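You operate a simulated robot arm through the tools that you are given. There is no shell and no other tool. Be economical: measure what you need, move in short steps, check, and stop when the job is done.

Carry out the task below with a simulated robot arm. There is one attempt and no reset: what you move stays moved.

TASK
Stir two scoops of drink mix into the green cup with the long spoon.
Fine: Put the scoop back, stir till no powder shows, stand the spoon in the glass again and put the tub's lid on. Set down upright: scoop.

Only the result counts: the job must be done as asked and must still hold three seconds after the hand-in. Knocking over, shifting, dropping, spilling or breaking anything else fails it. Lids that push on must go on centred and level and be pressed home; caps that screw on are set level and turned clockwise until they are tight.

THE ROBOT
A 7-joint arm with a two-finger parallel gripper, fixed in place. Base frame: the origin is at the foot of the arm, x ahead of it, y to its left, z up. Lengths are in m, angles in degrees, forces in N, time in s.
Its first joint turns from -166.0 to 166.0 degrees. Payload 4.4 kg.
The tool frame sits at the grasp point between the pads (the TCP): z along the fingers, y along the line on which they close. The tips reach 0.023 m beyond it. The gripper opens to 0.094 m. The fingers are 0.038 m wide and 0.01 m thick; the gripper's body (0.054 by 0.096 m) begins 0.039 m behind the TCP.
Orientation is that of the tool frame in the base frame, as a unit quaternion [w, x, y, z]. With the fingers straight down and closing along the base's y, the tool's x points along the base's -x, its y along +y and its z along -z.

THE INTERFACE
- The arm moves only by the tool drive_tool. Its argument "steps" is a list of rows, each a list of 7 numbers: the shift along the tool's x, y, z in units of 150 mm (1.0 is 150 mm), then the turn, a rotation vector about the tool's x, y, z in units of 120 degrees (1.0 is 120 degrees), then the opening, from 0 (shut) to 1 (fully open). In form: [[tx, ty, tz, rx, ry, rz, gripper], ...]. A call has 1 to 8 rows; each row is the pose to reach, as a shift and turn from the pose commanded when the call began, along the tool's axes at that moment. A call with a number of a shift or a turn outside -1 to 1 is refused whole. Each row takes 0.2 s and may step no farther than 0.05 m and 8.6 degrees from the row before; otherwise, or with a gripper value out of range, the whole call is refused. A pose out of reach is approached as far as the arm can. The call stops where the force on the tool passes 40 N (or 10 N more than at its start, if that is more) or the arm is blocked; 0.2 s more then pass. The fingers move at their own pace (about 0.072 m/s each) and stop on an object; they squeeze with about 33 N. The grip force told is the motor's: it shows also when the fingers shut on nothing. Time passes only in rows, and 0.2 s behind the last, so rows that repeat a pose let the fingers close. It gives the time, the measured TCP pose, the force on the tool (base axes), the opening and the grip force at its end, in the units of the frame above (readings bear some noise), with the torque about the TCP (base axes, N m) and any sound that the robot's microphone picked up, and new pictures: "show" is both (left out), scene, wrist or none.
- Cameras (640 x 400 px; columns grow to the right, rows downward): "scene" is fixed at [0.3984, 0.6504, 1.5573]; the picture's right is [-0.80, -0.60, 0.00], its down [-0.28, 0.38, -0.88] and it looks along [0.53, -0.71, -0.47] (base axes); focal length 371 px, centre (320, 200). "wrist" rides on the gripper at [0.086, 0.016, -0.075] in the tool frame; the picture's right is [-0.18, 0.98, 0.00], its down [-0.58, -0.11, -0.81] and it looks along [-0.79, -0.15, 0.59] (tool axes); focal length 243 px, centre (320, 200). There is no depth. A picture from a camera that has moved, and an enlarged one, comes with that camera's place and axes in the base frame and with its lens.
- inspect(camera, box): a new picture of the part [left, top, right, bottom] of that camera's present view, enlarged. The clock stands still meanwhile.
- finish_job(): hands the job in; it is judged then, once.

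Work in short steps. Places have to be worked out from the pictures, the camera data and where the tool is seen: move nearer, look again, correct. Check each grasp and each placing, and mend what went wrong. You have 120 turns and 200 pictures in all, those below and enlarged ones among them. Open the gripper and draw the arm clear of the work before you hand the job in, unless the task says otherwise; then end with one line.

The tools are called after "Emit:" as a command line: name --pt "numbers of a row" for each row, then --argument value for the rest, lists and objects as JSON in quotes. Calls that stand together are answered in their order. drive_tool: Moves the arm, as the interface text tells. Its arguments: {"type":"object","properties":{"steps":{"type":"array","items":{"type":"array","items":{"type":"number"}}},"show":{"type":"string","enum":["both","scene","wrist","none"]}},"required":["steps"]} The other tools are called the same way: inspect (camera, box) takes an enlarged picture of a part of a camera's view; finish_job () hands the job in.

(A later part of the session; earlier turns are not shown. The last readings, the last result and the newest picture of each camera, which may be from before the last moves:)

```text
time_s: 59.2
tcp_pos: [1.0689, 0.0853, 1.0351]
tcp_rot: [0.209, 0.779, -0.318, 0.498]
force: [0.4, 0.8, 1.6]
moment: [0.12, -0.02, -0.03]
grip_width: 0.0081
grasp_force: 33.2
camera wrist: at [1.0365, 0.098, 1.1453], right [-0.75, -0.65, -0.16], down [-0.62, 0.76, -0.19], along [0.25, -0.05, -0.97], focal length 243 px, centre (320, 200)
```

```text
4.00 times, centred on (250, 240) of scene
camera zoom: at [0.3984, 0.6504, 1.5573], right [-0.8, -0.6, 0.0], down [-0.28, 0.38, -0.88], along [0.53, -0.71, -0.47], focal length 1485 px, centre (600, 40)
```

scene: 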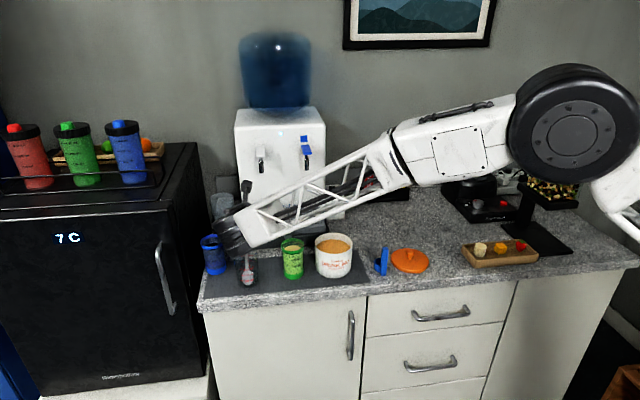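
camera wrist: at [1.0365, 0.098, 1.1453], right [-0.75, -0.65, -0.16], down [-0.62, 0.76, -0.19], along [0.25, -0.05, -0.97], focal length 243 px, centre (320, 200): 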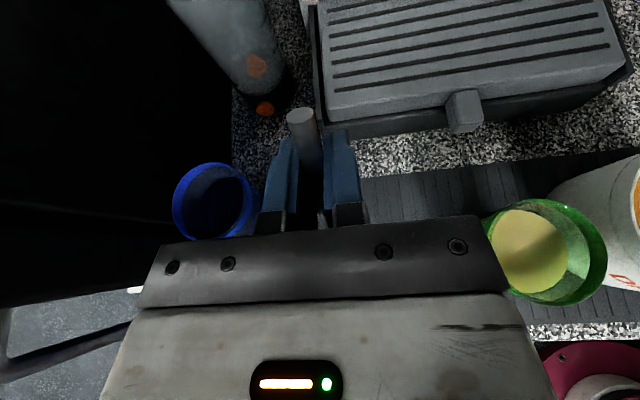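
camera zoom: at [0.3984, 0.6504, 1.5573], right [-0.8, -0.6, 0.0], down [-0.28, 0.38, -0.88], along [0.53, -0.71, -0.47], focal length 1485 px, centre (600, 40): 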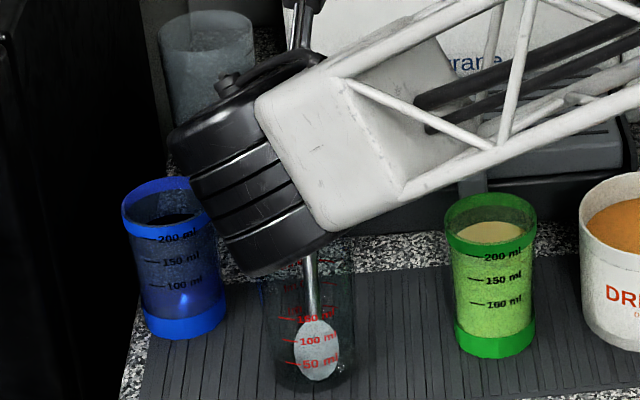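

Gripped (8 mm). Lift mostly straight up with a slight forward drift so the spoon bowl clears both sides of the glass.

Emit:
drive_tool --pt "0.13 0 -0.029 0 0 0 0" --pt "0.26 0 -0.058 0 0 0 0" --pt "0.4 0 -0.088 0 0 0 0" --pt "0.54 0 -0.12 0 0 0 0" --pt "0.68 0 -0.15 0 0 0 0" --pt "0.82 0 -0.18 0 0 0 0" --show "both"

Emit:
inspect --camera "scene" --box '[200, 190, 300, 290]'

```text
time_s: 60.6
tcp_pos: [1.0902, 0.0667, 1.1584]
tcp_rot: [0.209, 0.779, -0.318, 0.498]
force: [-0.5, 1.3, -1.2]
moment: [-0.01, 0.0, 0.0]
grip_width: 0.0083
grasp_force: 33.1
camera wrist: at [1.0564, 0.0785, 1.2679], right [-0.75, -0.65, -0.16], down [-0.62, 0.76, -0.19], along [0.24, -0.05, -0.97], focal length 243 px, centre (320, 200)
```

scene: 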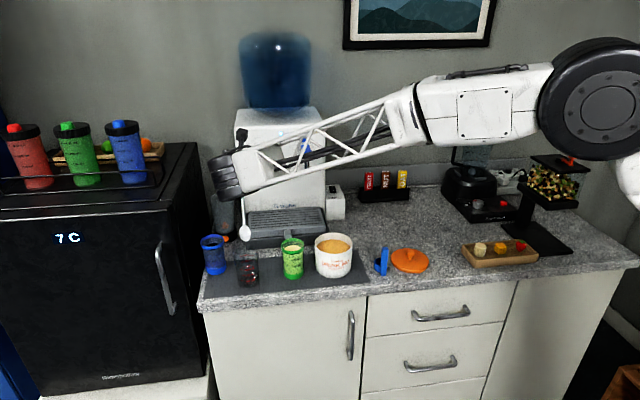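
wrist: 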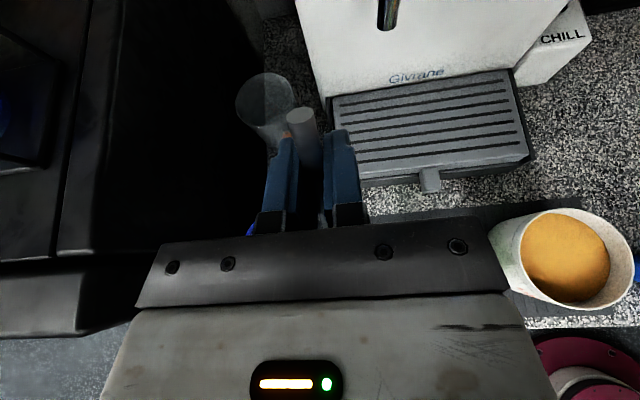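

```text
4.00 times, centred on (250, 240) of scene
camera zoom: at [0.3984, 0.6504, 1.5573], right [-0.8, -0.6, 0.0], down [-0.28, 0.38, -0.88], along [0.53, -0.71, -0.47], focal length 1485 px, centre (600, 40)
```

zoom: 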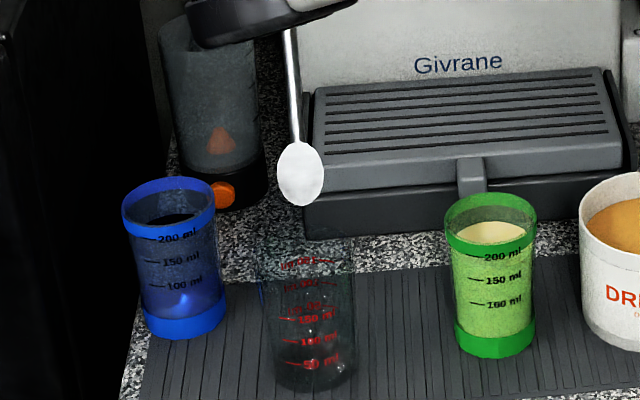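

Spoon is out cleanly. Move it over the green cup (axis ≈ (0.957,0.026)) while pitching level so the spoon hangs vertically.

Emit:
drive_tool --pt "0.18 0 -0.084 0 0 0 0" --pt "0.15 0.2 -0.18 0 0.05 0 0" --pt "0.12 0.4 -0.28 0 0.1 0 0" --pt "0.08 0.6 -0.38 0 0.16 0 0" --pt "0.0 0.82 -0.483 0 0.206 0 0" --show "both"

Emit:
inspect --camera "scene" --box '[240, 190, 340, 290]'

```text
time_s: 61.8
tcp_pos: [0.9569, 0.0279, 1.1891]
tcp_rot: [0.272, 0.654, -0.264, 0.654]
force: [0.3, -0.5, -0.8]
moment: [0.01, -0.02, 0.01]
grip_width: 0.0084
grasp_force: 32.8
camera wrist: at [0.8928, 0.0697, 1.2755], right [-0.69, -0.7, -0.17], down [-0.5, 0.64, -0.59], along [0.52, -0.32, -0.79], focal length 243 px, centre (320, 200)
```

scene: 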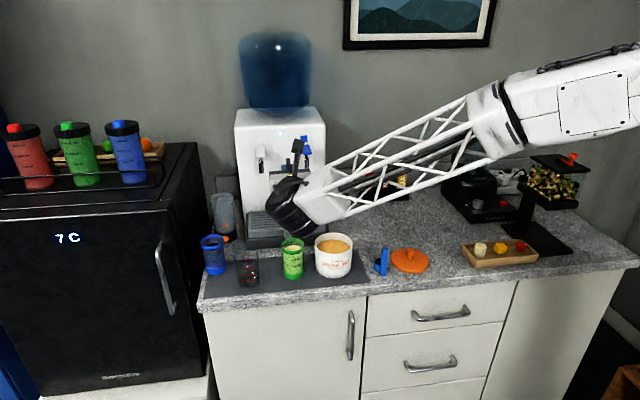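
wrist: 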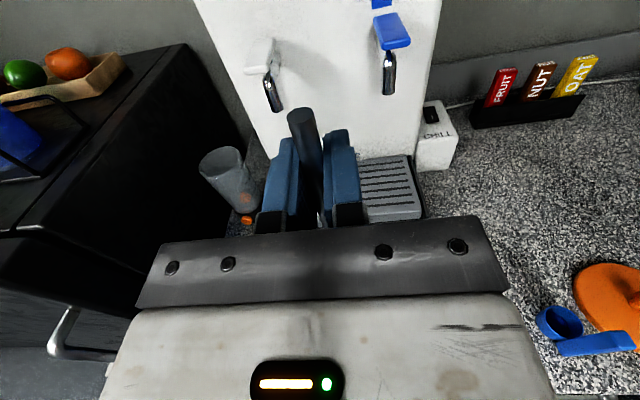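

```text
4.00 times, centred on (290, 240) of scene
camera zoom: at [0.3984, 0.6504, 1.5573], right [-0.8, -0.6, 0.0], down [-0.28, 0.38, -0.88], along [0.53, -0.71, -0.47], focal length 1485 px, centre (440, 40)
```

zoom: 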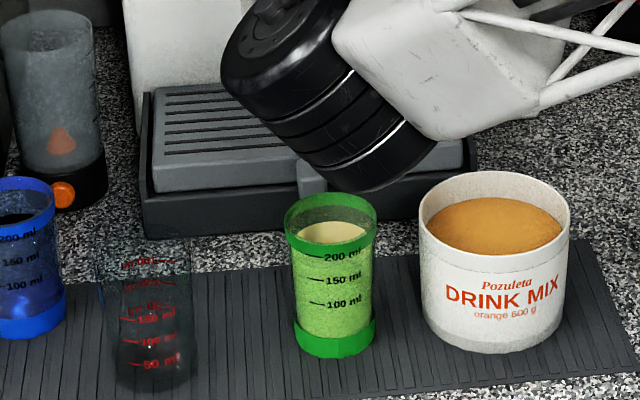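

The spoon should now hang over the cup. Lower it straight down in steps, watching force.

Emit:
drive_tool --pt "-0.2 0 0 0 0 0 0" --pt "-0.4 0 0 0 0 0 0" --pt "-0.6 0 0 0 0 0 0" --pt "-0.7 0 0 0 0 0 0" --pt "-0.76 0 0 0 0 0 0" --pt "-0.8 0 0 0 0 0 0" --show "scene"

Emit:
inspect --camera "scene" --box '[240, 190, 340, 290]'

```text
time_s: 63.2
tcp_pos: [0.9568, 0.0263, 1.0695]
tcp_rot: [0.273, 0.655, -0.266, 0.653]
force: [0.4, 0.0, -0.4]
moment: [0.03, -0.02, 0.0]
grip_width: 0.0081
grasp_force: 32.9
```

scene: 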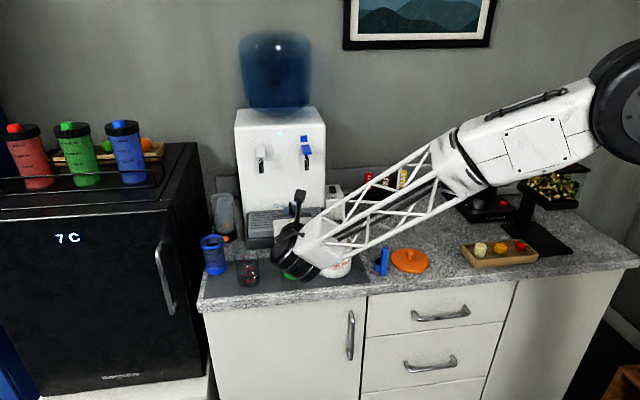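

```text
4.00 times, centred on (290, 240) of scene
camera zoom: at [0.3984, 0.6504, 1.5573], right [-0.8, -0.6, 0.0], down [-0.28, 0.38, -0.88], along [0.53, -0.71, -0.47], focal length 1485 px, centre (440, 40)
```

zoom: 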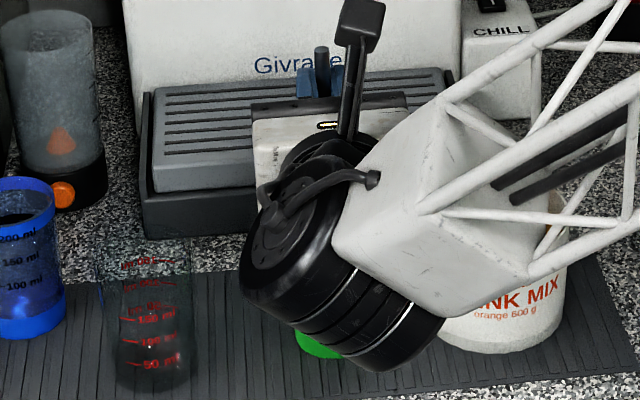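

No contact; the spoon's tip is about 15 mm above the cup bottom. Stir with a 10 mm radius circle.

Emit:
drive_tool --pt "0 0.047 0.047 0 0 0 0" --pt "0 0 0.067 0 0 0 0" --pt "0 -0.047 0.047 0 0 0 0" --pt "0 -0.067 0 0 0 0 0" --pt "0 -0.047 -0.047 0 0 0 0" --pt "0 0 -0.067 0 0 0 0" --pt "0 0.047 -0.047 0 0 0 0" --pt "0 0.067 0 0 0 0 0" --show "none"

Emit:
drive_tool --pt "0 -0.02 0.047 0 0 0 0" --pt "0 -0.067 0.067 0 0 0 0" --pt "0 -0.114 0.047 0 0 0 0" --pt "0 -0.134 0 0 0 0 0" --pt "0 -0.114 -0.047 0 0 0 0" --pt "0 -0.067 -0.067 0 0 0 0" --pt "0 -0.02 -0.047 0 0 0 0" --pt "0 0 0 0 0 0 0" --show "none"

Emit:
drive_tool --pt "0 -0.02 0.047 0 0 0 0" --pt "0 -0.067 0.067 0 0 0 0" --pt "0 -0.114 0.047 0 0 0 0" --pt "0 -0.134 0 0 0 0 0" --pt "0 -0.114 -0.047 0 0 0 0" --pt "0 -0.067 -0.067 0 0 0 0" --pt "0 -0.02 -0.047 0 0 0 0" --pt "0 0 0 0 0 0 0" --show "wrist"

```text
time_s: 65.0
tcp_pos: [0.9489, 0.0186, 1.0703]
tcp_rot: [0.273, 0.655, -0.265, 0.653]
force: [0.8, 1.0, -0.3]
moment: [0.13, -0.07, -0.03]
grip_width: 0.0081
grasp_force: 32.9
```

```text
time_s: 66.8
tcp_pos: [0.9487, 0.0189, 1.0708]
tcp_rot: [0.273, 0.655, -0.266, 0.653]
force: [-0.1, 0.0, -0.6]
moment: [0.07, -0.1, -0.04]
grip_width: 0.0084
grasp_force: 33.0
```

```text
time_s: 68.6
tcp_pos: [0.9479, 0.018, 1.071]
tcp_rot: [0.273, 0.655, -0.266, 0.653]
force: [1.9, 0.0, 0.0]
moment: [0.09, -0.07, -0.02]
grip_width: 0.0081
grasp_force: 32.4
camera wrist: at [0.8847, 0.0601, 1.157], right [-0.69, -0.7, -0.17], down [-0.5, 0.64, -0.58], along [0.52, -0.32, -0.79], focal length 243 px, centre (320, 200)
```

wrist: 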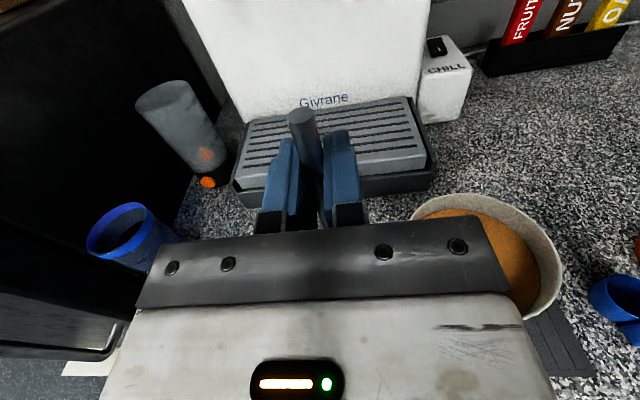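

A slight side torque shows the bowl brushing the wall at that end, so I'll shift the centre 3 mm and use a narrower ellipse, several turns.

Emit:
drive_tool --pt "0 -0.047 0 0 0 0 0" --pt "0 -0.06 0.057 0 0 0 0" --pt "0 -0.087 0.08 0 0 0 0" --pt "0 -0.115 0.057 0 0 0 0" --pt "0 -0.127 0 0 0 0 0" --pt "0 -0.115 -0.057 0 0 0 0" --pt "0 -0.087 -0.08 0 0 0 0" --pt "0 -0.06 -0.057 0 0 0 0" --show "none"

Emit:
drive_tool --pt "0 0.013 0.057 0 0 0 0" --pt "0 0 0.114 0 0 0 0" --pt "0 -0.027 0.137 0 0 0 0" --pt "0 -0.055 0.114 0 0 0 0" --pt "0 -0.067 0.057 0 0 0 0" --pt "0 -0.055 0 0 0 0 0" --pt "0 -0.027 -0.023 0 0 0 0" --pt "0 0 0 0 0 0 0" --show "none"

Emit:
drive_tool --pt "0 0.013 0.057 0 0 0 0" --pt "0 0 0.114 0 0 0 0" --pt "0 -0.027 0.137 0 0 0 0" --pt "0 -0.055 0.114 0 0 0 0" --pt "0 -0.067 0.057 0 0 0 0" --pt "0 -0.055 0 0 0 0 0" --pt "0 -0.027 -0.023 0 0 0 0" --pt "0 0 0 0 0 0 0" --show "none"

Emit:
drive_tool --pt "0 0.013 0.057 0 0 0 0" --pt "0 0 0.114 0 0 0 0" --pt "0 -0.027 0.137 0 0 0 0" --pt "0 -0.055 0.114 0 0 0 0" --pt "0 -0.067 0.057 0 0 0 0" --pt "0 -0.055 0 0 0 0 0" --pt "0 -0.027 -0.023 0 0 0 0" --pt "0 -0.027 0.057 0 0 0 0" --show "scene"

```text
time_s: 70.4
tcp_pos: [0.9491, 0.0315, 1.072]
tcp_rot: [0.274, 0.654, -0.266, 0.653]
force: [0.2, -0.7, -0.3]
moment: [-0.02, 0.05, 0.0]
grip_width: 0.0084
grasp_force: 32.8
```

```text
time_s: 72.2
tcp_pos: [0.9486, 0.0316, 1.0702]
tcp_rot: [0.272, 0.655, -0.266, 0.653]
force: [0.1, 0.5, 0.0]
moment: [-0.01, 0.01, 0.0]
grip_width: 0.0082
grasp_force: 33.3
```

```text
time_s: 74.0
tcp_pos: [0.9487, 0.0306, 1.0699]
tcp_rot: [0.272, 0.655, -0.265, 0.653]
force: [0.3, 0.1, 0.0]
moment: [0.0, 0.03, 0.01]
grip_width: 0.0082
grasp_force: 33.3
```

```text
time_s: 75.8
tcp_pos: [0.9558, 0.0291, 1.0704]
tcp_rot: [0.272, 0.655, -0.265, 0.653]
force: [0.5, 0.1, -0.1]
moment: [-0.02, 0.0, -0.04]
grip_width: 0.0082
grasp_force: 32.7
```

scene: 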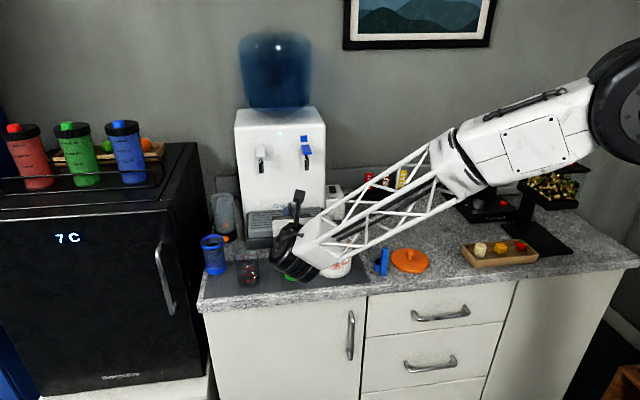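

I can't see the contents with the hand in the way; lift the spoon straight up to look.

Emit:
drive_tool --pt "0.2 0 0 0 0 0 0" --pt "0.4 0 0 0 0 0 0" --pt "0.6 0 0 0 0 0 0" --pt "0.8 0 0 0 0 0 0" --show "none"

Emit:
inspect --camera "scene" --box '[265, 215, 325, 285]'

```text
time_s: 76.8
tcp_pos: [0.9597, 0.0305, 1.1906]
tcp_rot: [0.273, 0.655, -0.266, 0.653]
force: [0.7, -0.4, -1.9]
moment: [-0.04, -0.03, 0.0]
grip_width: 0.0082
grasp_force: 32.8
```

```text
5.71 times, centred on (295, 250) of scene
camera zoom: at [0.3984, 0.6504, 1.5573], right [-0.8, -0.6, 0.0], down [-0.28, 0.38, -0.88], along [0.53, -0.71, -0.47], focal length 2122 px, centre (463, -86)
```

zoom: 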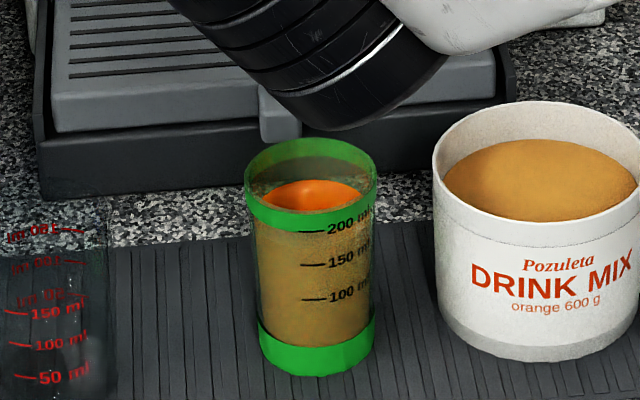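

The drink has turned orange. Look closer for any remaining powder.

Emit:
inspect --camera "scene" --box '[278, 232, 308, 282]'

```text
8.00 times, centred on (293, 257) of scene
camera zoom: at [0.3984, 0.6504, 1.5573], right [-0.8, -0.6, 0.0], down [-0.28, 0.38, -0.88], along [0.53, -0.71, -0.47], focal length 2970 px, centre (536, -256)
```

zoom: 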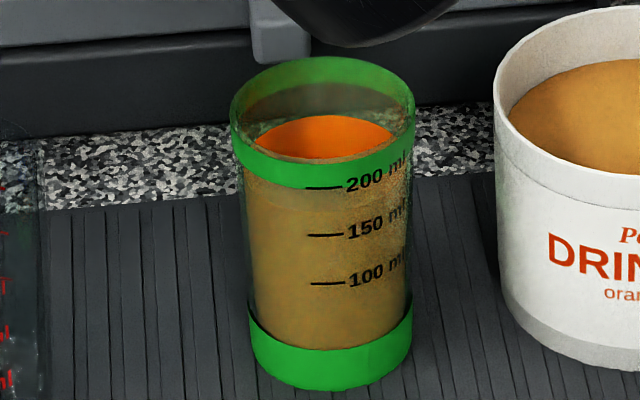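

It looks uniformly orange. I'll do one more short stir to be sure and compare the colour.

Emit:
drive_tool --pt "-0.2 0 0 0 0 0 0" --pt "-0.4 0 0 0 0 0 0" --pt "-0.6 0 0 0 0 0 0" --pt "-0.8 0 0 0 0 0 0" --pt "-0.8 0.03 0.06 0 0 0 0" --pt "-0.8 0 0.08 0 0 0 0" --pt "-0.8 -0.03 0.06 0 0 0 0" --pt "-0.8 -0.04 0 0 0 0 0" --show "none"

Emit:
drive_tool --pt "0 0.01 -0.06 0 0 0 0" --pt "0 0.04 -0.08 0 0 0 0" --pt "0 0.07 -0.06 0 0 0 0" --pt "0 0.08 0 0 0 0 0" --pt "0 0.07 0.06 0 0 0 0" --pt "0 0.04 0.08 0 0 0 0" --pt "0 0.01 0.06 0 0 0 0" --pt "0 0 0 0 0 0 0" --show "none"

Emit:
drive_tool --pt "0 0.01 -0.06 0 0 0 0" --pt "0 0.04 -0.08 0 0 0 0" --pt "0 0.07 -0.06 0 0 0 0" --pt "0 0.04 0 0 0 0 0" --pt "0.2 0.04 0 0 0 0 0" --pt "0.4 0.04 0 0 0 0 0" --pt "0.6 0.04 0 0 0 0 0" --pt "0.8 0.04 0 0 0 0 0" --show "none"

Emit:
inspect --camera "scene" --box '[265, 215, 325, 285]'

```text
time_s: 78.6
tcp_pos: [0.9611, 0.0318, 1.0684]
tcp_rot: [0.272, 0.655, -0.265, 0.653]
force: [-0.2, -0.3, -0.6]
moment: [0.0, 0.03, 0.02]
grip_width: 0.0081
grasp_force: 32.8
```

```text
time_s: 80.4
tcp_pos: [0.9617, 0.0336, 1.0708]
tcp_rot: [0.273, 0.654, -0.266, 0.653]
force: [0.1, -0.2, -0.5]
moment: [0.0, -0.01, 0.05]
grip_width: 0.0083
grasp_force: 32.8
```

```text
time_s: 82.2
tcp_pos: [0.9586, 0.0297, 1.1891]
tcp_rot: [0.273, 0.655, -0.265, 0.653]
force: [-1.2, -1.4, -0.2]
moment: [-0.03, -0.03, 0.0]
grip_width: 0.0081
grasp_force: 33.3
```

```text
5.71 times, centred on (295, 250) of scene
camera zoom: at [0.3984, 0.6504, 1.5573], right [-0.8, -0.6, 0.0], down [-0.28, 0.38, -0.88], along [0.53, -0.71, -0.47], focal length 2122 px, centre (463, -86)
```

zoom: 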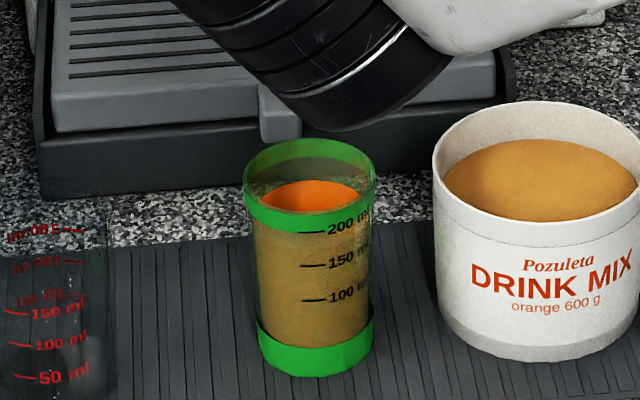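

Unchanged, fully mixed. Now carry the spoon back over the glass, re-pitching to its lean.

Emit:
drive_tool --pt "0.05 -0.2 0.1 0 -0.04 0 0" --pt "0.08 -0.4 0.2 0 -0.09 0 0" --pt "0.05 -0.6 0.3 0 -0.15 0 0" --pt "0 -0.795 0.447 0 -0.206 0 0" --show "both"

Emit:
inspect --camera "scene" --box '[200, 190, 300, 290]'

```text
time_s: 83.2
tcp_pos: [1.089, 0.0644, 1.1898]
tcp_rot: [0.209, 0.78, -0.318, 0.498]
force: [0.3, -0.4, -0.3]
moment: [0.04, -0.01, 0.0]
grip_width: 0.0079
grasp_force: 32.7
camera wrist: at [1.0561, 0.0761, 1.3001], right [-0.75, -0.65, -0.16], down [-0.62, 0.76, -0.19], along [0.24, -0.05, -0.97], focal length 243 px, centre (320, 200)
```

scene: 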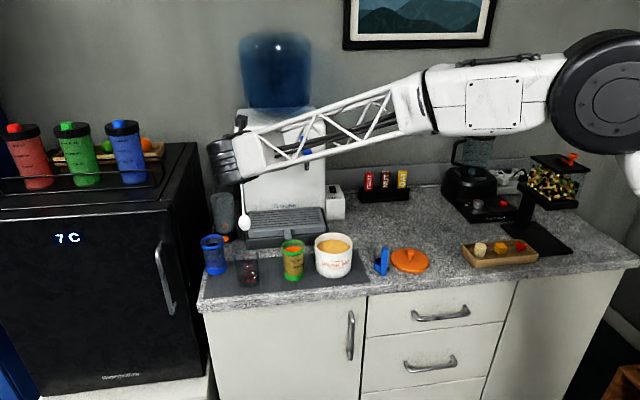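
wrist: 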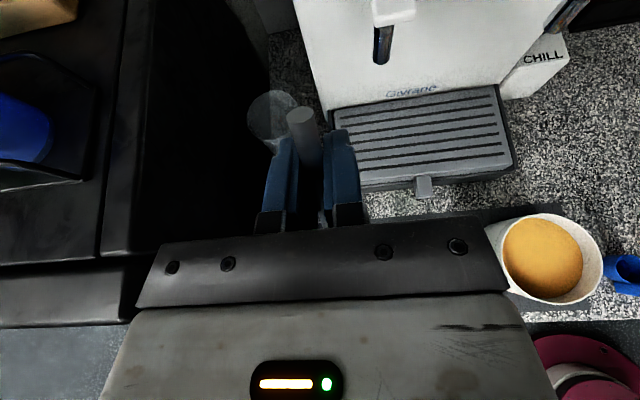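

```text
4.00 times, centred on (250, 240) of scene
camera zoom: at [0.3984, 0.6504, 1.5573], right [-0.8, -0.6, 0.0], down [-0.28, 0.38, -0.88], along [0.53, -0.71, -0.47], focal length 1485 px, centre (600, 40)
```

zoom: 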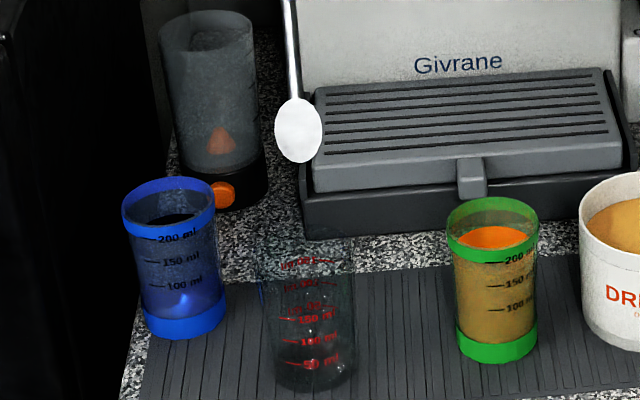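

The spoon tip is above the glass just as on the way out. Lower along the same path, half way first.

Emit:
drive_tool --pt "-0.182 0 0.083 0 0 0 0" --pt "-0.32 0 0.115 0 0 0 0" --pt "-0.45 0 0.144 0 0 0 0" --pt "-0.581 0 0.172 0 0 0 0" --show "none"

Emit:
inspect --camera "scene" --box '[200, 190, 300, 290]'

```text
time_s: 84.2
tcp_pos: [1.0787, 0.0748, 1.1007]
tcp_rot: [0.209, 0.779, -0.318, 0.498]
force: [-0.1, -0.9, -0.8]
moment: [0.0, 0.0, 0.02]
grip_width: 0.0083
grasp_force: 33.0
```

```text
4.00 times, centred on (250, 240) of scene
camera zoom: at [0.3984, 0.6504, 1.5573], right [-0.8, -0.6, 0.0], down [-0.28, 0.38, -0.88], along [0.53, -0.71, -0.47], focal length 1485 px, centre (600, 40)
```

zoom: 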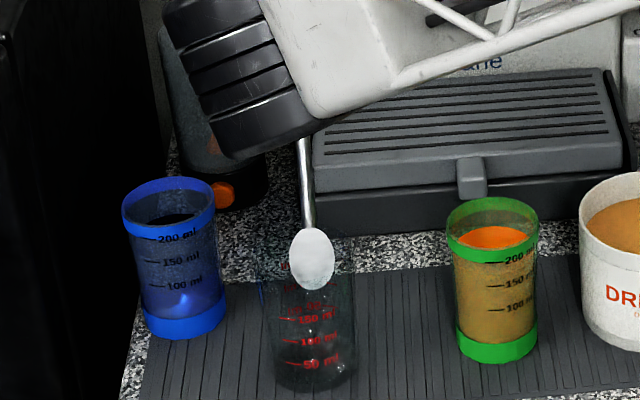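

The tip is inside the glass with no contact. Continue down to the original grip height.

Emit:
drive_tool --pt "-0.14 0 0.03 0 0 0 0" --pt "-0.28 0 0.06 0 0 0 0" --pt "-0.38 0 0.081 0 0 0 0" --pt "-0.42 0 0.089 0 0 0 0" --show "none"

Emit:
inspect --camera "scene" --box '[200, 190, 300, 290]'

```text
time_s: 85.2
tcp_pos: [1.0694, 0.0837, 1.0364]
tcp_rot: [0.209, 0.779, -0.317, 0.499]
force: [-0.4, 0.3, 0.7]
moment: [0.03, 0.04, 0.02]
grip_width: 0.0083
grasp_force: 33.7
```

```text
4.00 times, centred on (250, 240) of scene
camera zoom: at [0.3984, 0.6504, 1.5573], right [-0.8, -0.6, 0.0], down [-0.28, 0.38, -0.88], along [0.53, -0.71, -0.47], focal length 1485 px, centre (600, 40)
```

zoom: 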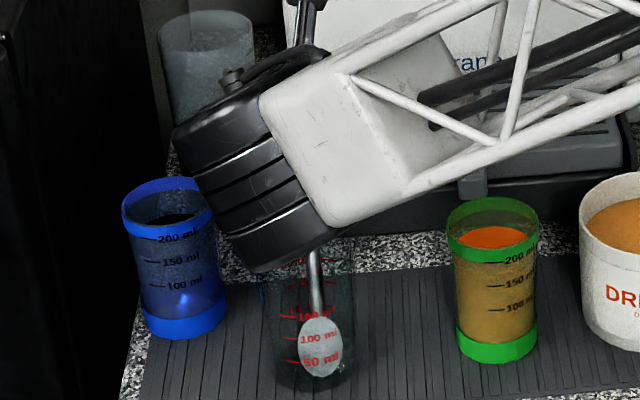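

Same place as before the grasp. Release, let it settle, and back straight out.

Emit:
drive_tool --pt "0 0 0 0 0 0 0.05" --pt "0 0 0 0 0 0 0.2" --pt "0 0 0 0 0 0 0.5" --pt "0 0 0 0 0 0 0.6" --pt "0 0 -0.2 0 0 0 0.6" --pt "0 0 -0.45 0 0 0 0.6" --pt "0 0 -0.7 0 0 0 0.6" --show "both"

Emit:
inspect --camera "scene" --box '[200, 190, 300, 290]'

```text
time_s: 86.8
tcp_pos: [1.0021, 0.1509, 1.0786]
tcp_rot: [0.21, 0.779, -0.318, 0.498]
force: [0.2, 0.0, -0.4]
moment: [-0.03, 0.04, 0.0]
grip_width: 0.0563
grasp_force: 0.0
camera wrist: at [0.9692, 0.1626, 1.1881], right [-0.75, -0.65, -0.16], down [-0.62, 0.76, -0.19], along [0.24, -0.05, -0.97], focal length 243 px, centre (320, 200)
```

scene: 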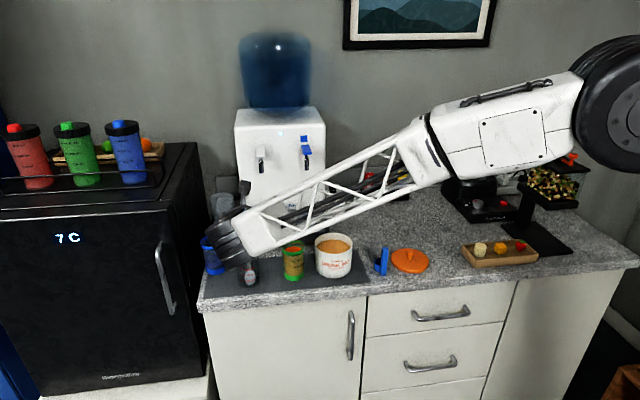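
wrist: 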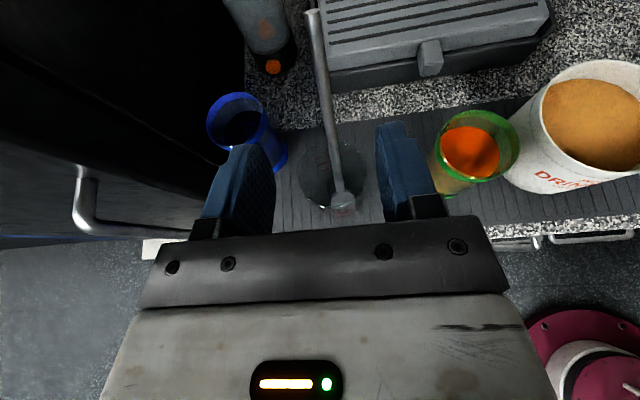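

```text
4.00 times, centred on (250, 240) of scene
camera zoom: at [0.3984, 0.6504, 1.5573], right [-0.8, -0.6, 0.0], down [-0.28, 0.38, -0.88], along [0.53, -0.71, -0.47], focal length 1485 px, centre (600, 40)
```

zoom: 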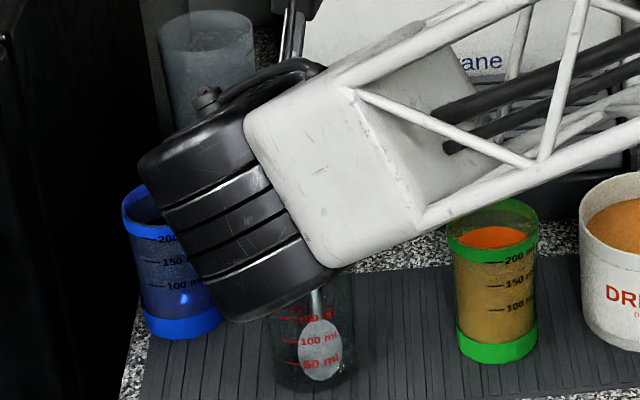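

The spoon stands in its glass again and the drink is clear orange. Now the lid: rise, move away, then pitch the tool to point straight down.

Emit:
drive_tool --pt "0.1 0 -0.2 0 0 0 0.6" --pt "0.25 0.15 -0.35 0 0 0 0.6" --pt "0.4 0.4 -0.5 0 0 0 0.6" --pt "0.467 0.7 -0.58 0 0 0 0.6" --pt "0.467 1.0 -0.58 0 0 0 0.6" --show "none"

Emit:
drive_tool --pt "0.05 0.1 0 0 -0.068 0 0.6" --pt "0.1 0.2 0 0 -0.136 0 0.6" --pt "0.1 0.35 0 0 -0.204 0 0.6" --pt "0.1 0.5 0 0 -0.272 0 0.6" --pt "0.1 0.65 0 0 -0.34 0 0.6" --pt "0.1 0.8 0 0 -0.408 0 0.6" --pt "0.1 0.9 0 0 -0.476 0 0.6" --pt "0.1 1.0 0 0 -0.544 0 0.6" --show "both"

```text
time_s: 88.0
tcp_pos: [0.8618, 0.0815, 1.1803]
tcp_rot: [0.21, 0.78, -0.318, 0.497]
force: [-0.7, 0.6, -0.9]
moment: [0.0, -0.02, 0.02]
grip_width: 0.0566
grasp_force: 0.0
```

```text
time_s: 89.8
tcp_pos: [0.7601, -0.0297, 1.196]
tcp_rot: [0.004, 0.925, -0.38, -0.001]
force: [0.4, -0.2, -0.5]
moment: [-0.02, 0.01, 0.0]
grip_width: 0.0565
grasp_force: 0.1
camera wrist: at [0.8103, -0.1008, 1.2704], right [-0.82, -0.57, 0.01], down [-0.33, 0.49, 0.81], along [-0.46, 0.66, -0.59], focal length 243 px, centre (320, 200)
```

scene: 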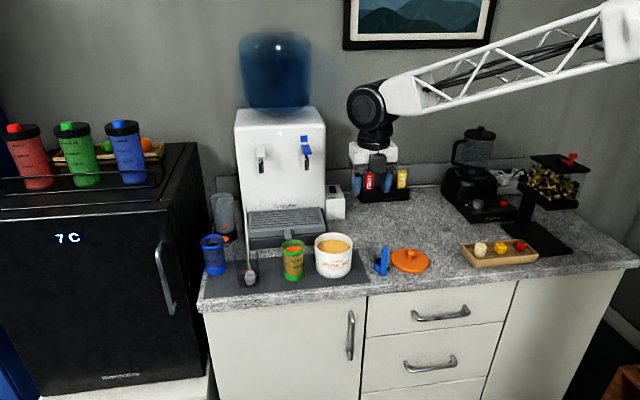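
wrist: 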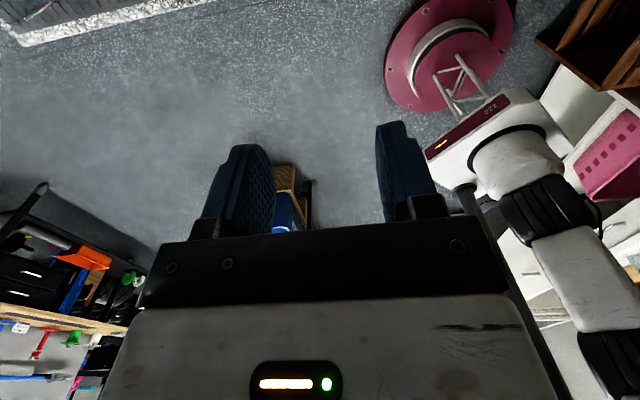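

Tool points down. Turn it 135° about its axis so the camera is on the robot side again, moving toward the lid.

Emit:
drive_tool --pt "0 0.1 0 0 0 0.07 0.6" --pt "0 0.22 0 0 0 0.14 0.6" --pt "0 0.34 0 0 0 0.21 0.6" --pt "0 0.46 0 0 0 0.28 0.6" --pt "0 0.58 0 0 0 0.35 0.6" --pt "0 0.7 0 0 0 0.42 0.6" --pt "0 0.8 0 0 0 0.49 0.6" --pt "0 0.9 0 0 0 0.56 0.6" --show "none"

Emit:
drive_tool --pt "0 0 0 0 0 0.07 0.6" --pt "0 0 0.05 0 0 0.14 0.6" --pt "0 0 0.1 0 0 0.21 0.6" --pt "0 0 0.15 0 0 0.28 0.6" --pt "0 0 0.2 0 0 0.35 0.6" --pt "0 0 0.25 0 0 0.42 0.6" --pt "0 0 0.3 0 0 0.49 0.6" --pt "0 0 0.35 0 0 0.565 0.6" --show "wrist"

```text
time_s: 91.6
tcp_pos: [0.6646, -0.1253, 1.1996]
tcp_rot: [-0.005, -0.558, 0.83, -0.002]
force: [-0.1, -0.1, -0.5]
moment: [-0.01, 0.02, -0.02]
grip_width: 0.0565
grasp_force: 0.1
```

```text
refused: row 8 steps farther than a row can; nothing moved
```

Emit:
drive_tool --pt "0 0 0 0 0 0.07 0.6" --pt "0 0 0.05 0 0 0.14 0.6" --pt "0 0 0.1 0 0 0.21 0.6" --pt "0 0 0.15 0 0 0.28 0.6" --pt "0 0 0.2 0 0 0.35 0.6" --pt "0 0 0.25 0 0 0.42 0.6" --pt "0 0 0.3 0 0 0.49 0.6" --pt "0 0 0.35 0 0 0.56 0.6" --show "wrist"

```text
time_s: 93.4
tcp_pos: [0.6661, -0.1254, 1.1461]
tcp_rot: [-0.002, -0.007, 1.0, -0.004]
force: [0.1, 0.1, 1.3]
moment: [0.02, 0.01, 0.0]
grip_width: 0.0565
grasp_force: 0.1
camera wrist: at [0.5792, -0.1108, 1.2206], right [0.17, 0.99, -0.01], down [0.59, -0.09, 0.8], along [0.79, -0.14, -0.59], focal length 243 px, centre (320, 200)
```

wrist: 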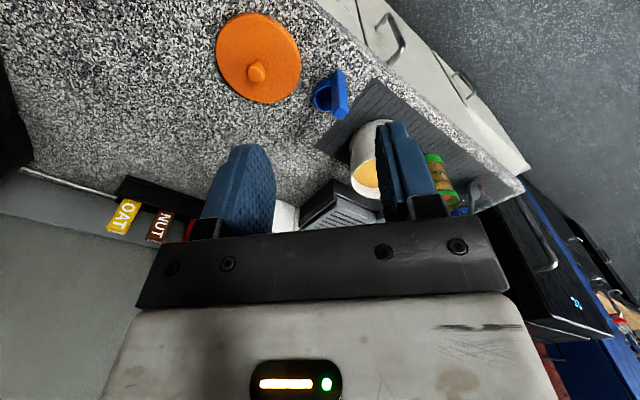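

Knob appears around (0.72,-0.225). Move closer, centred laterally, for a finer fix.

Emit:
drive_tool --pt "0.05 -0.2 0.2 0 0 0 0.6" --pt "0.1 -0.4 0.4 0 0 0 0.6" --pt "0.15 -0.6 0.6 0 0 0 0.6" --pt "0.17 -0.69 0.8 0 0 0 0.6" --show "both"

Emit:
inspect --camera "wrist" --box '[200, 0, 440, 180]'

Emit:
inspect --camera "scene" --box '[350, 225, 450, 285]'

```text
time_s: 94.4
tcp_pos: [0.6411, -0.2296, 1.0252]
tcp_rot: [-0.002, -0.008, 1.0, -0.004]
force: [1.1, -0.3, 0.7]
moment: [0.01, 0.02, -0.01]
grip_width: 0.0562
grasp_force: 0.0
camera wrist: at [0.5538, -0.2146, 1.0997], right [0.17, 0.99, -0.01], down [0.59, -0.09, 0.8], along [0.79, -0.14, -0.59], focal length 243 px, centre (320, 200)
```

scene: 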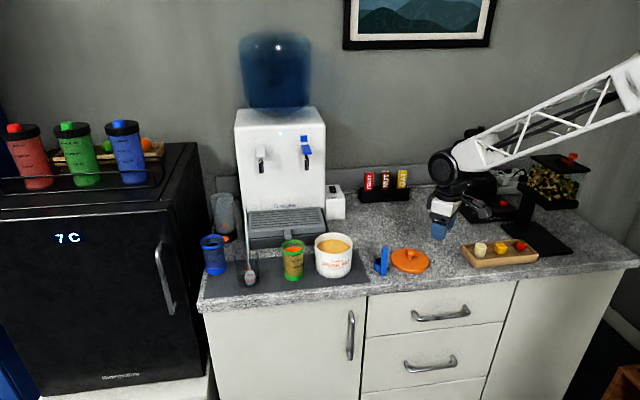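
wrist: 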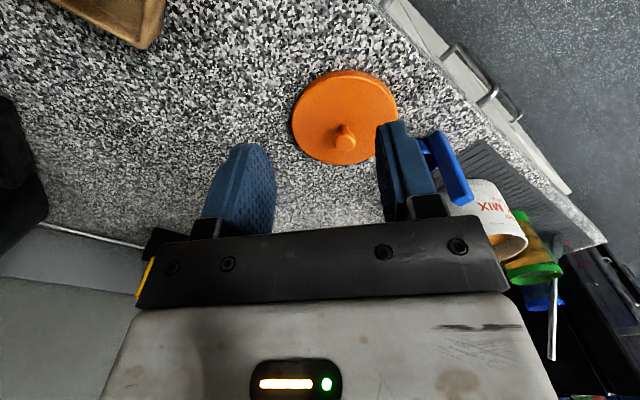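

```text
2.22 times, centred on (320, 90) of wrist
camera zoom: at [0.5538, -0.2146, 1.0997], right [0.17, 0.99, -0.01], down [0.59, -0.09, 0.8], along [0.79, -0.14, -0.59], focal length 539 px, centre (320, 444)
```

zoom: 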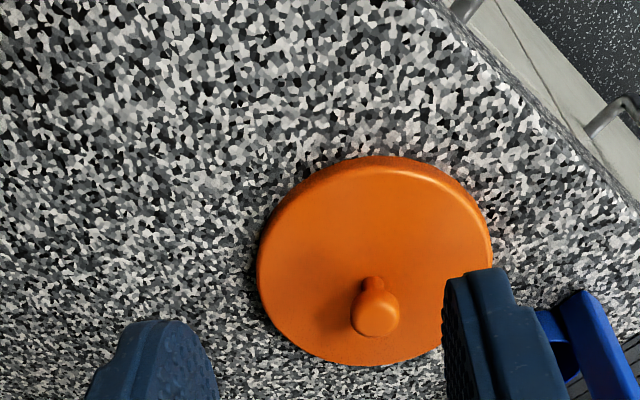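

```text
6.40 times, centred on (400, 255) of scene
camera zoom: at [0.3984, 0.6504, 1.5573], right [-0.8, -0.6, 0.0], down [-0.28, 0.38, -0.88], along [0.53, -0.71, -0.47], focal length 2376 px, centre (-192, -152)
```

zoom: 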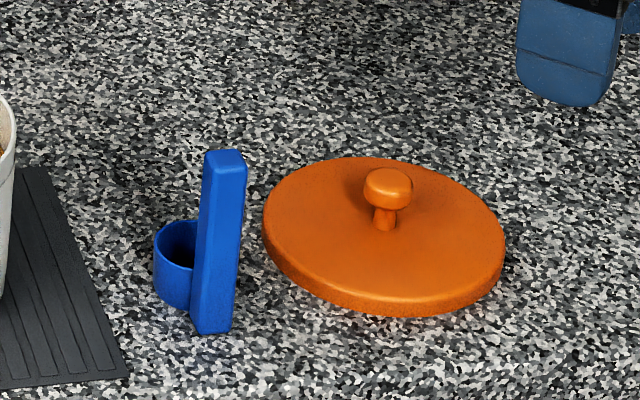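

Knob head at about (0.718,-0.219,0.908). Go above it, stopping at z≈0.95 to check.

Emit:
drive_tool --pt "-0.2 0.03 0.1 0 0 0 0.55" --pt "-0.4 0.06 0.2 0 0 0 0.5" --pt "-0.51 0.072 0.35 0 0 0 0.5" --pt "-0.51 0.072 0.5 0 0 0 0.5" --show "both"

Emit:
inspect --camera "scene" --box '[350, 215, 450, 285]'

```text
time_s: 95.4
tcp_pos: [0.7173, -0.2201, 0.9524]
tcp_rot: [-0.003, -0.008, 1.0, -0.005]
force: [-0.1, -0.1, -0.3]
moment: [-0.02, 0.0, 0.0]
grip_width: 0.047
grasp_force: 0.0
camera wrist: at [0.6318, -0.2033, 1.0267], right [0.17, 0.99, -0.01], down [0.59, -0.09, 0.8], along [0.79, -0.14, -0.59], focal length 243 px, centre (320, 200)
```

scene: 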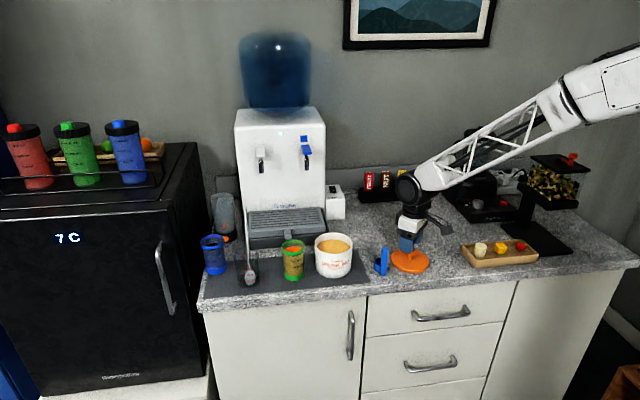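
wrist: 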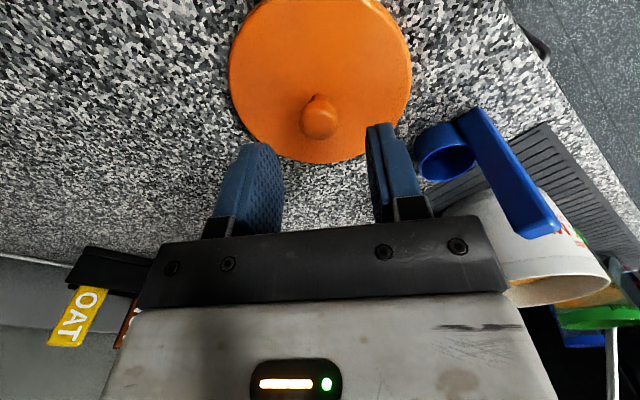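

```text
5.71 times, centred on (400, 250) of scene
camera zoom: at [0.3984, 0.6504, 1.5573], right [-0.8, -0.6, 0.0], down [-0.28, 0.38, -0.88], along [0.53, -0.71, -0.47], focal length 2122 px, centre (-137, -86)
```

zoom: 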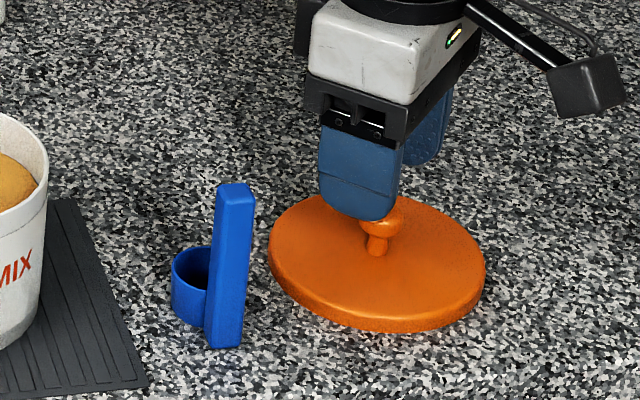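

Well aligned over the knob. Lower around it and close.

Emit:
drive_tool --pt "0.008 0.01 0.13 0 0 0 0.5" --pt "0.008 0.01 0.25 0 0 0 0.5" --pt "0.008 0.01 0.25 0 0 0 0.3" --pt "0.008 0.01 0.25 0 0 0 0.1" --pt "0.008 0.01 0.25 0 0 0 0" --pt "0.008 0.01 0.25 0 0 0 0" --show "both"

Emit:
inspect --camera "scene" --box '[350, 215, 450, 285]'

```text
time_s: 96.8
tcp_pos: [0.7167, -0.218, 0.913]
tcp_rot: [-0.003, -0.008, 1.0, -0.005]
force: [-0.1, 0.2, -0.3]
moment: [0.0, 0.0, 0.0]
grip_width: 0.02
grasp_force: 32.7
camera wrist: at [0.6301, -0.2029, 0.9884], right [0.17, 0.99, -0.01], down [0.59, -0.09, 0.8], along [0.79, -0.14, -0.59], focal length 243 px, centre (320, 200)
```

scene: 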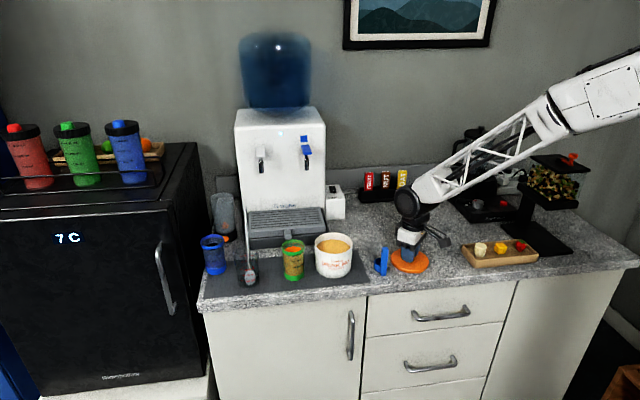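
wrist: 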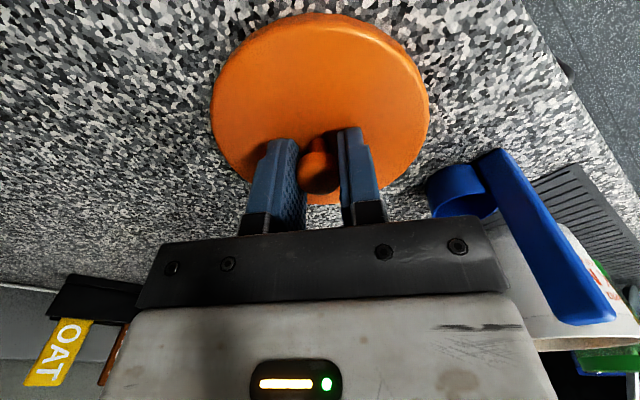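

```text
5.71 times, centred on (400, 250) of scene
camera zoom: at [0.3984, 0.6504, 1.5573], right [-0.8, -0.6, 0.0], down [-0.28, 0.38, -0.88], along [0.53, -0.71, -0.47], focal length 2122 px, centre (-137, -86)
```

zoom: 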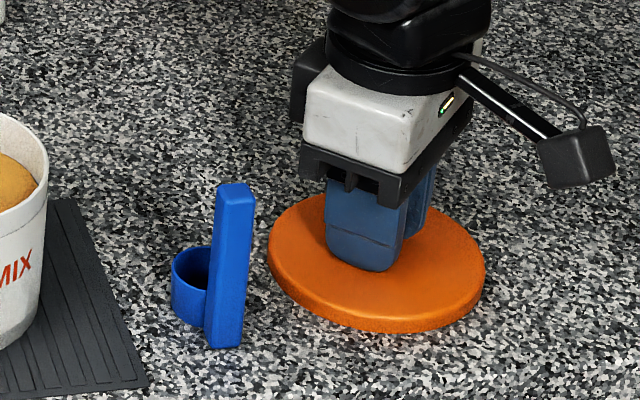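

Knob gripped (20 mm). From the earlier overhead view I refine the tub's axis to ≈(0.881,-0.061), rim z≈0.963. Lift the lid and carry it over, above the scoop.

Emit:
drive_tool --pt "0 0 -0.3 0 0 0 0" --pt "0 0 -0.6 0 0 0 0" --pt "0 0 -0.95 0 0 0 0" --pt "-0.2 0.2 -0.98 0 0 0 0" --pt "-0.4 0.4 -0.98 0 0 0 0" --pt "-0.6 0.6 -0.98 0 0 0 0" --pt "-0.8 0.8 -0.98 0 0 0 0" --pt "-0.95 0.95 -0.98 0 0 0 0" --show "both"

Emit:
inspect --camera "scene" --box '[280, 190, 400, 290]'

```text
refused: row 3 steps farther than a row can; nothing moved
```

```text
4.00 times, centred on (340, 240) of scene
camera zoom: at [0.3984, 0.6504, 1.5573], right [-0.8, -0.6, 0.0], down [-0.28, 0.38, -0.88], along [0.53, -0.71, -0.47], focal length 1485 px, centre (240, 40)
```

zoom: 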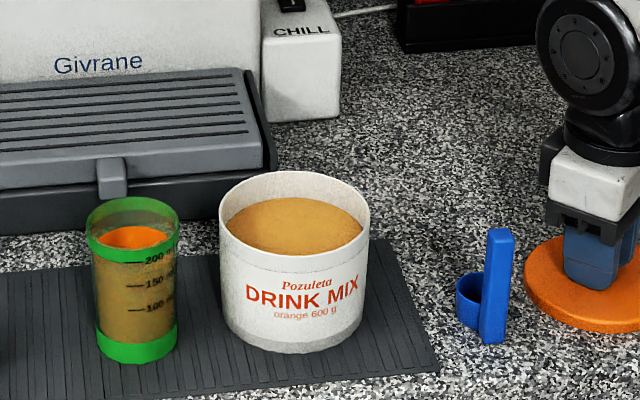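

Emit:
drive_tool --pt "0 0 -0.3 0 0 0 0" --pt "0 0 -0.6 0 0 0 0" --pt "0 0 -0.9 0 0 0 0" --pt "-0.2 0.2 -0.98 0 0 0 0" --pt "-0.4 0.4 -0.98 0 0 0 0" --pt "-0.6 0.6 -0.98 0 0 0 0" --pt "-0.8 0.8 -0.98 0 0 0 0" --pt "-0.95 0.95 -0.98 0 0 0 0" --show "both"

Emit:
inspect --camera "scene" --box '[280, 190, 400, 290]'

```text
time_s: 98.6
tcp_pos: [0.8559, -0.0719, 1.0587]
tcp_rot: [-0.003, -0.008, 1.0, -0.005]
force: [-0.2, 0.7, -0.6]
moment: [-0.02, 0.01, -0.03]
grip_width: 0.0205
grasp_force: 32.6
camera wrist: at [0.7702, -0.0566, 1.1341], right [0.17, 0.99, -0.01], down [0.59, -0.09, 0.8], along [0.79, -0.14, -0.6], focal length 243 px, centre (320, 200)
```

scene: 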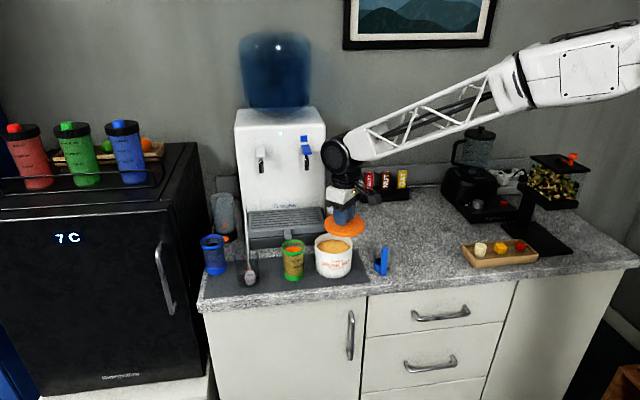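
wrist: 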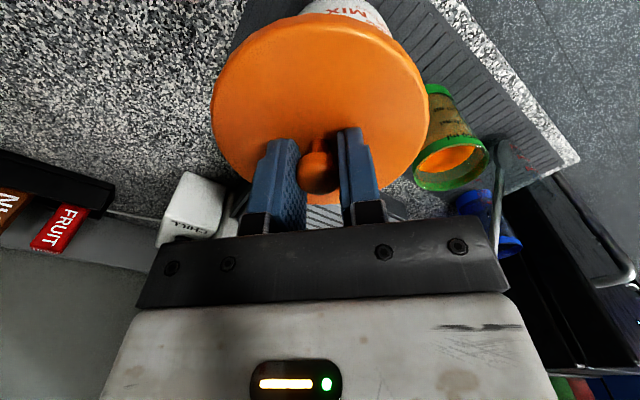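

```text
4.00 times, centred on (340, 240) of scene
camera zoom: at [0.3984, 0.6504, 1.5573], right [-0.8, -0.6, 0.0], down [-0.28, 0.38, -0.88], along [0.53, -0.71, -0.47], focal length 1485 px, centre (240, 40)
```

zoom: 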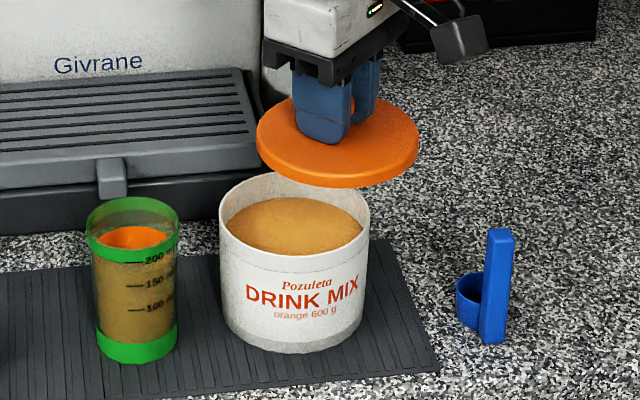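

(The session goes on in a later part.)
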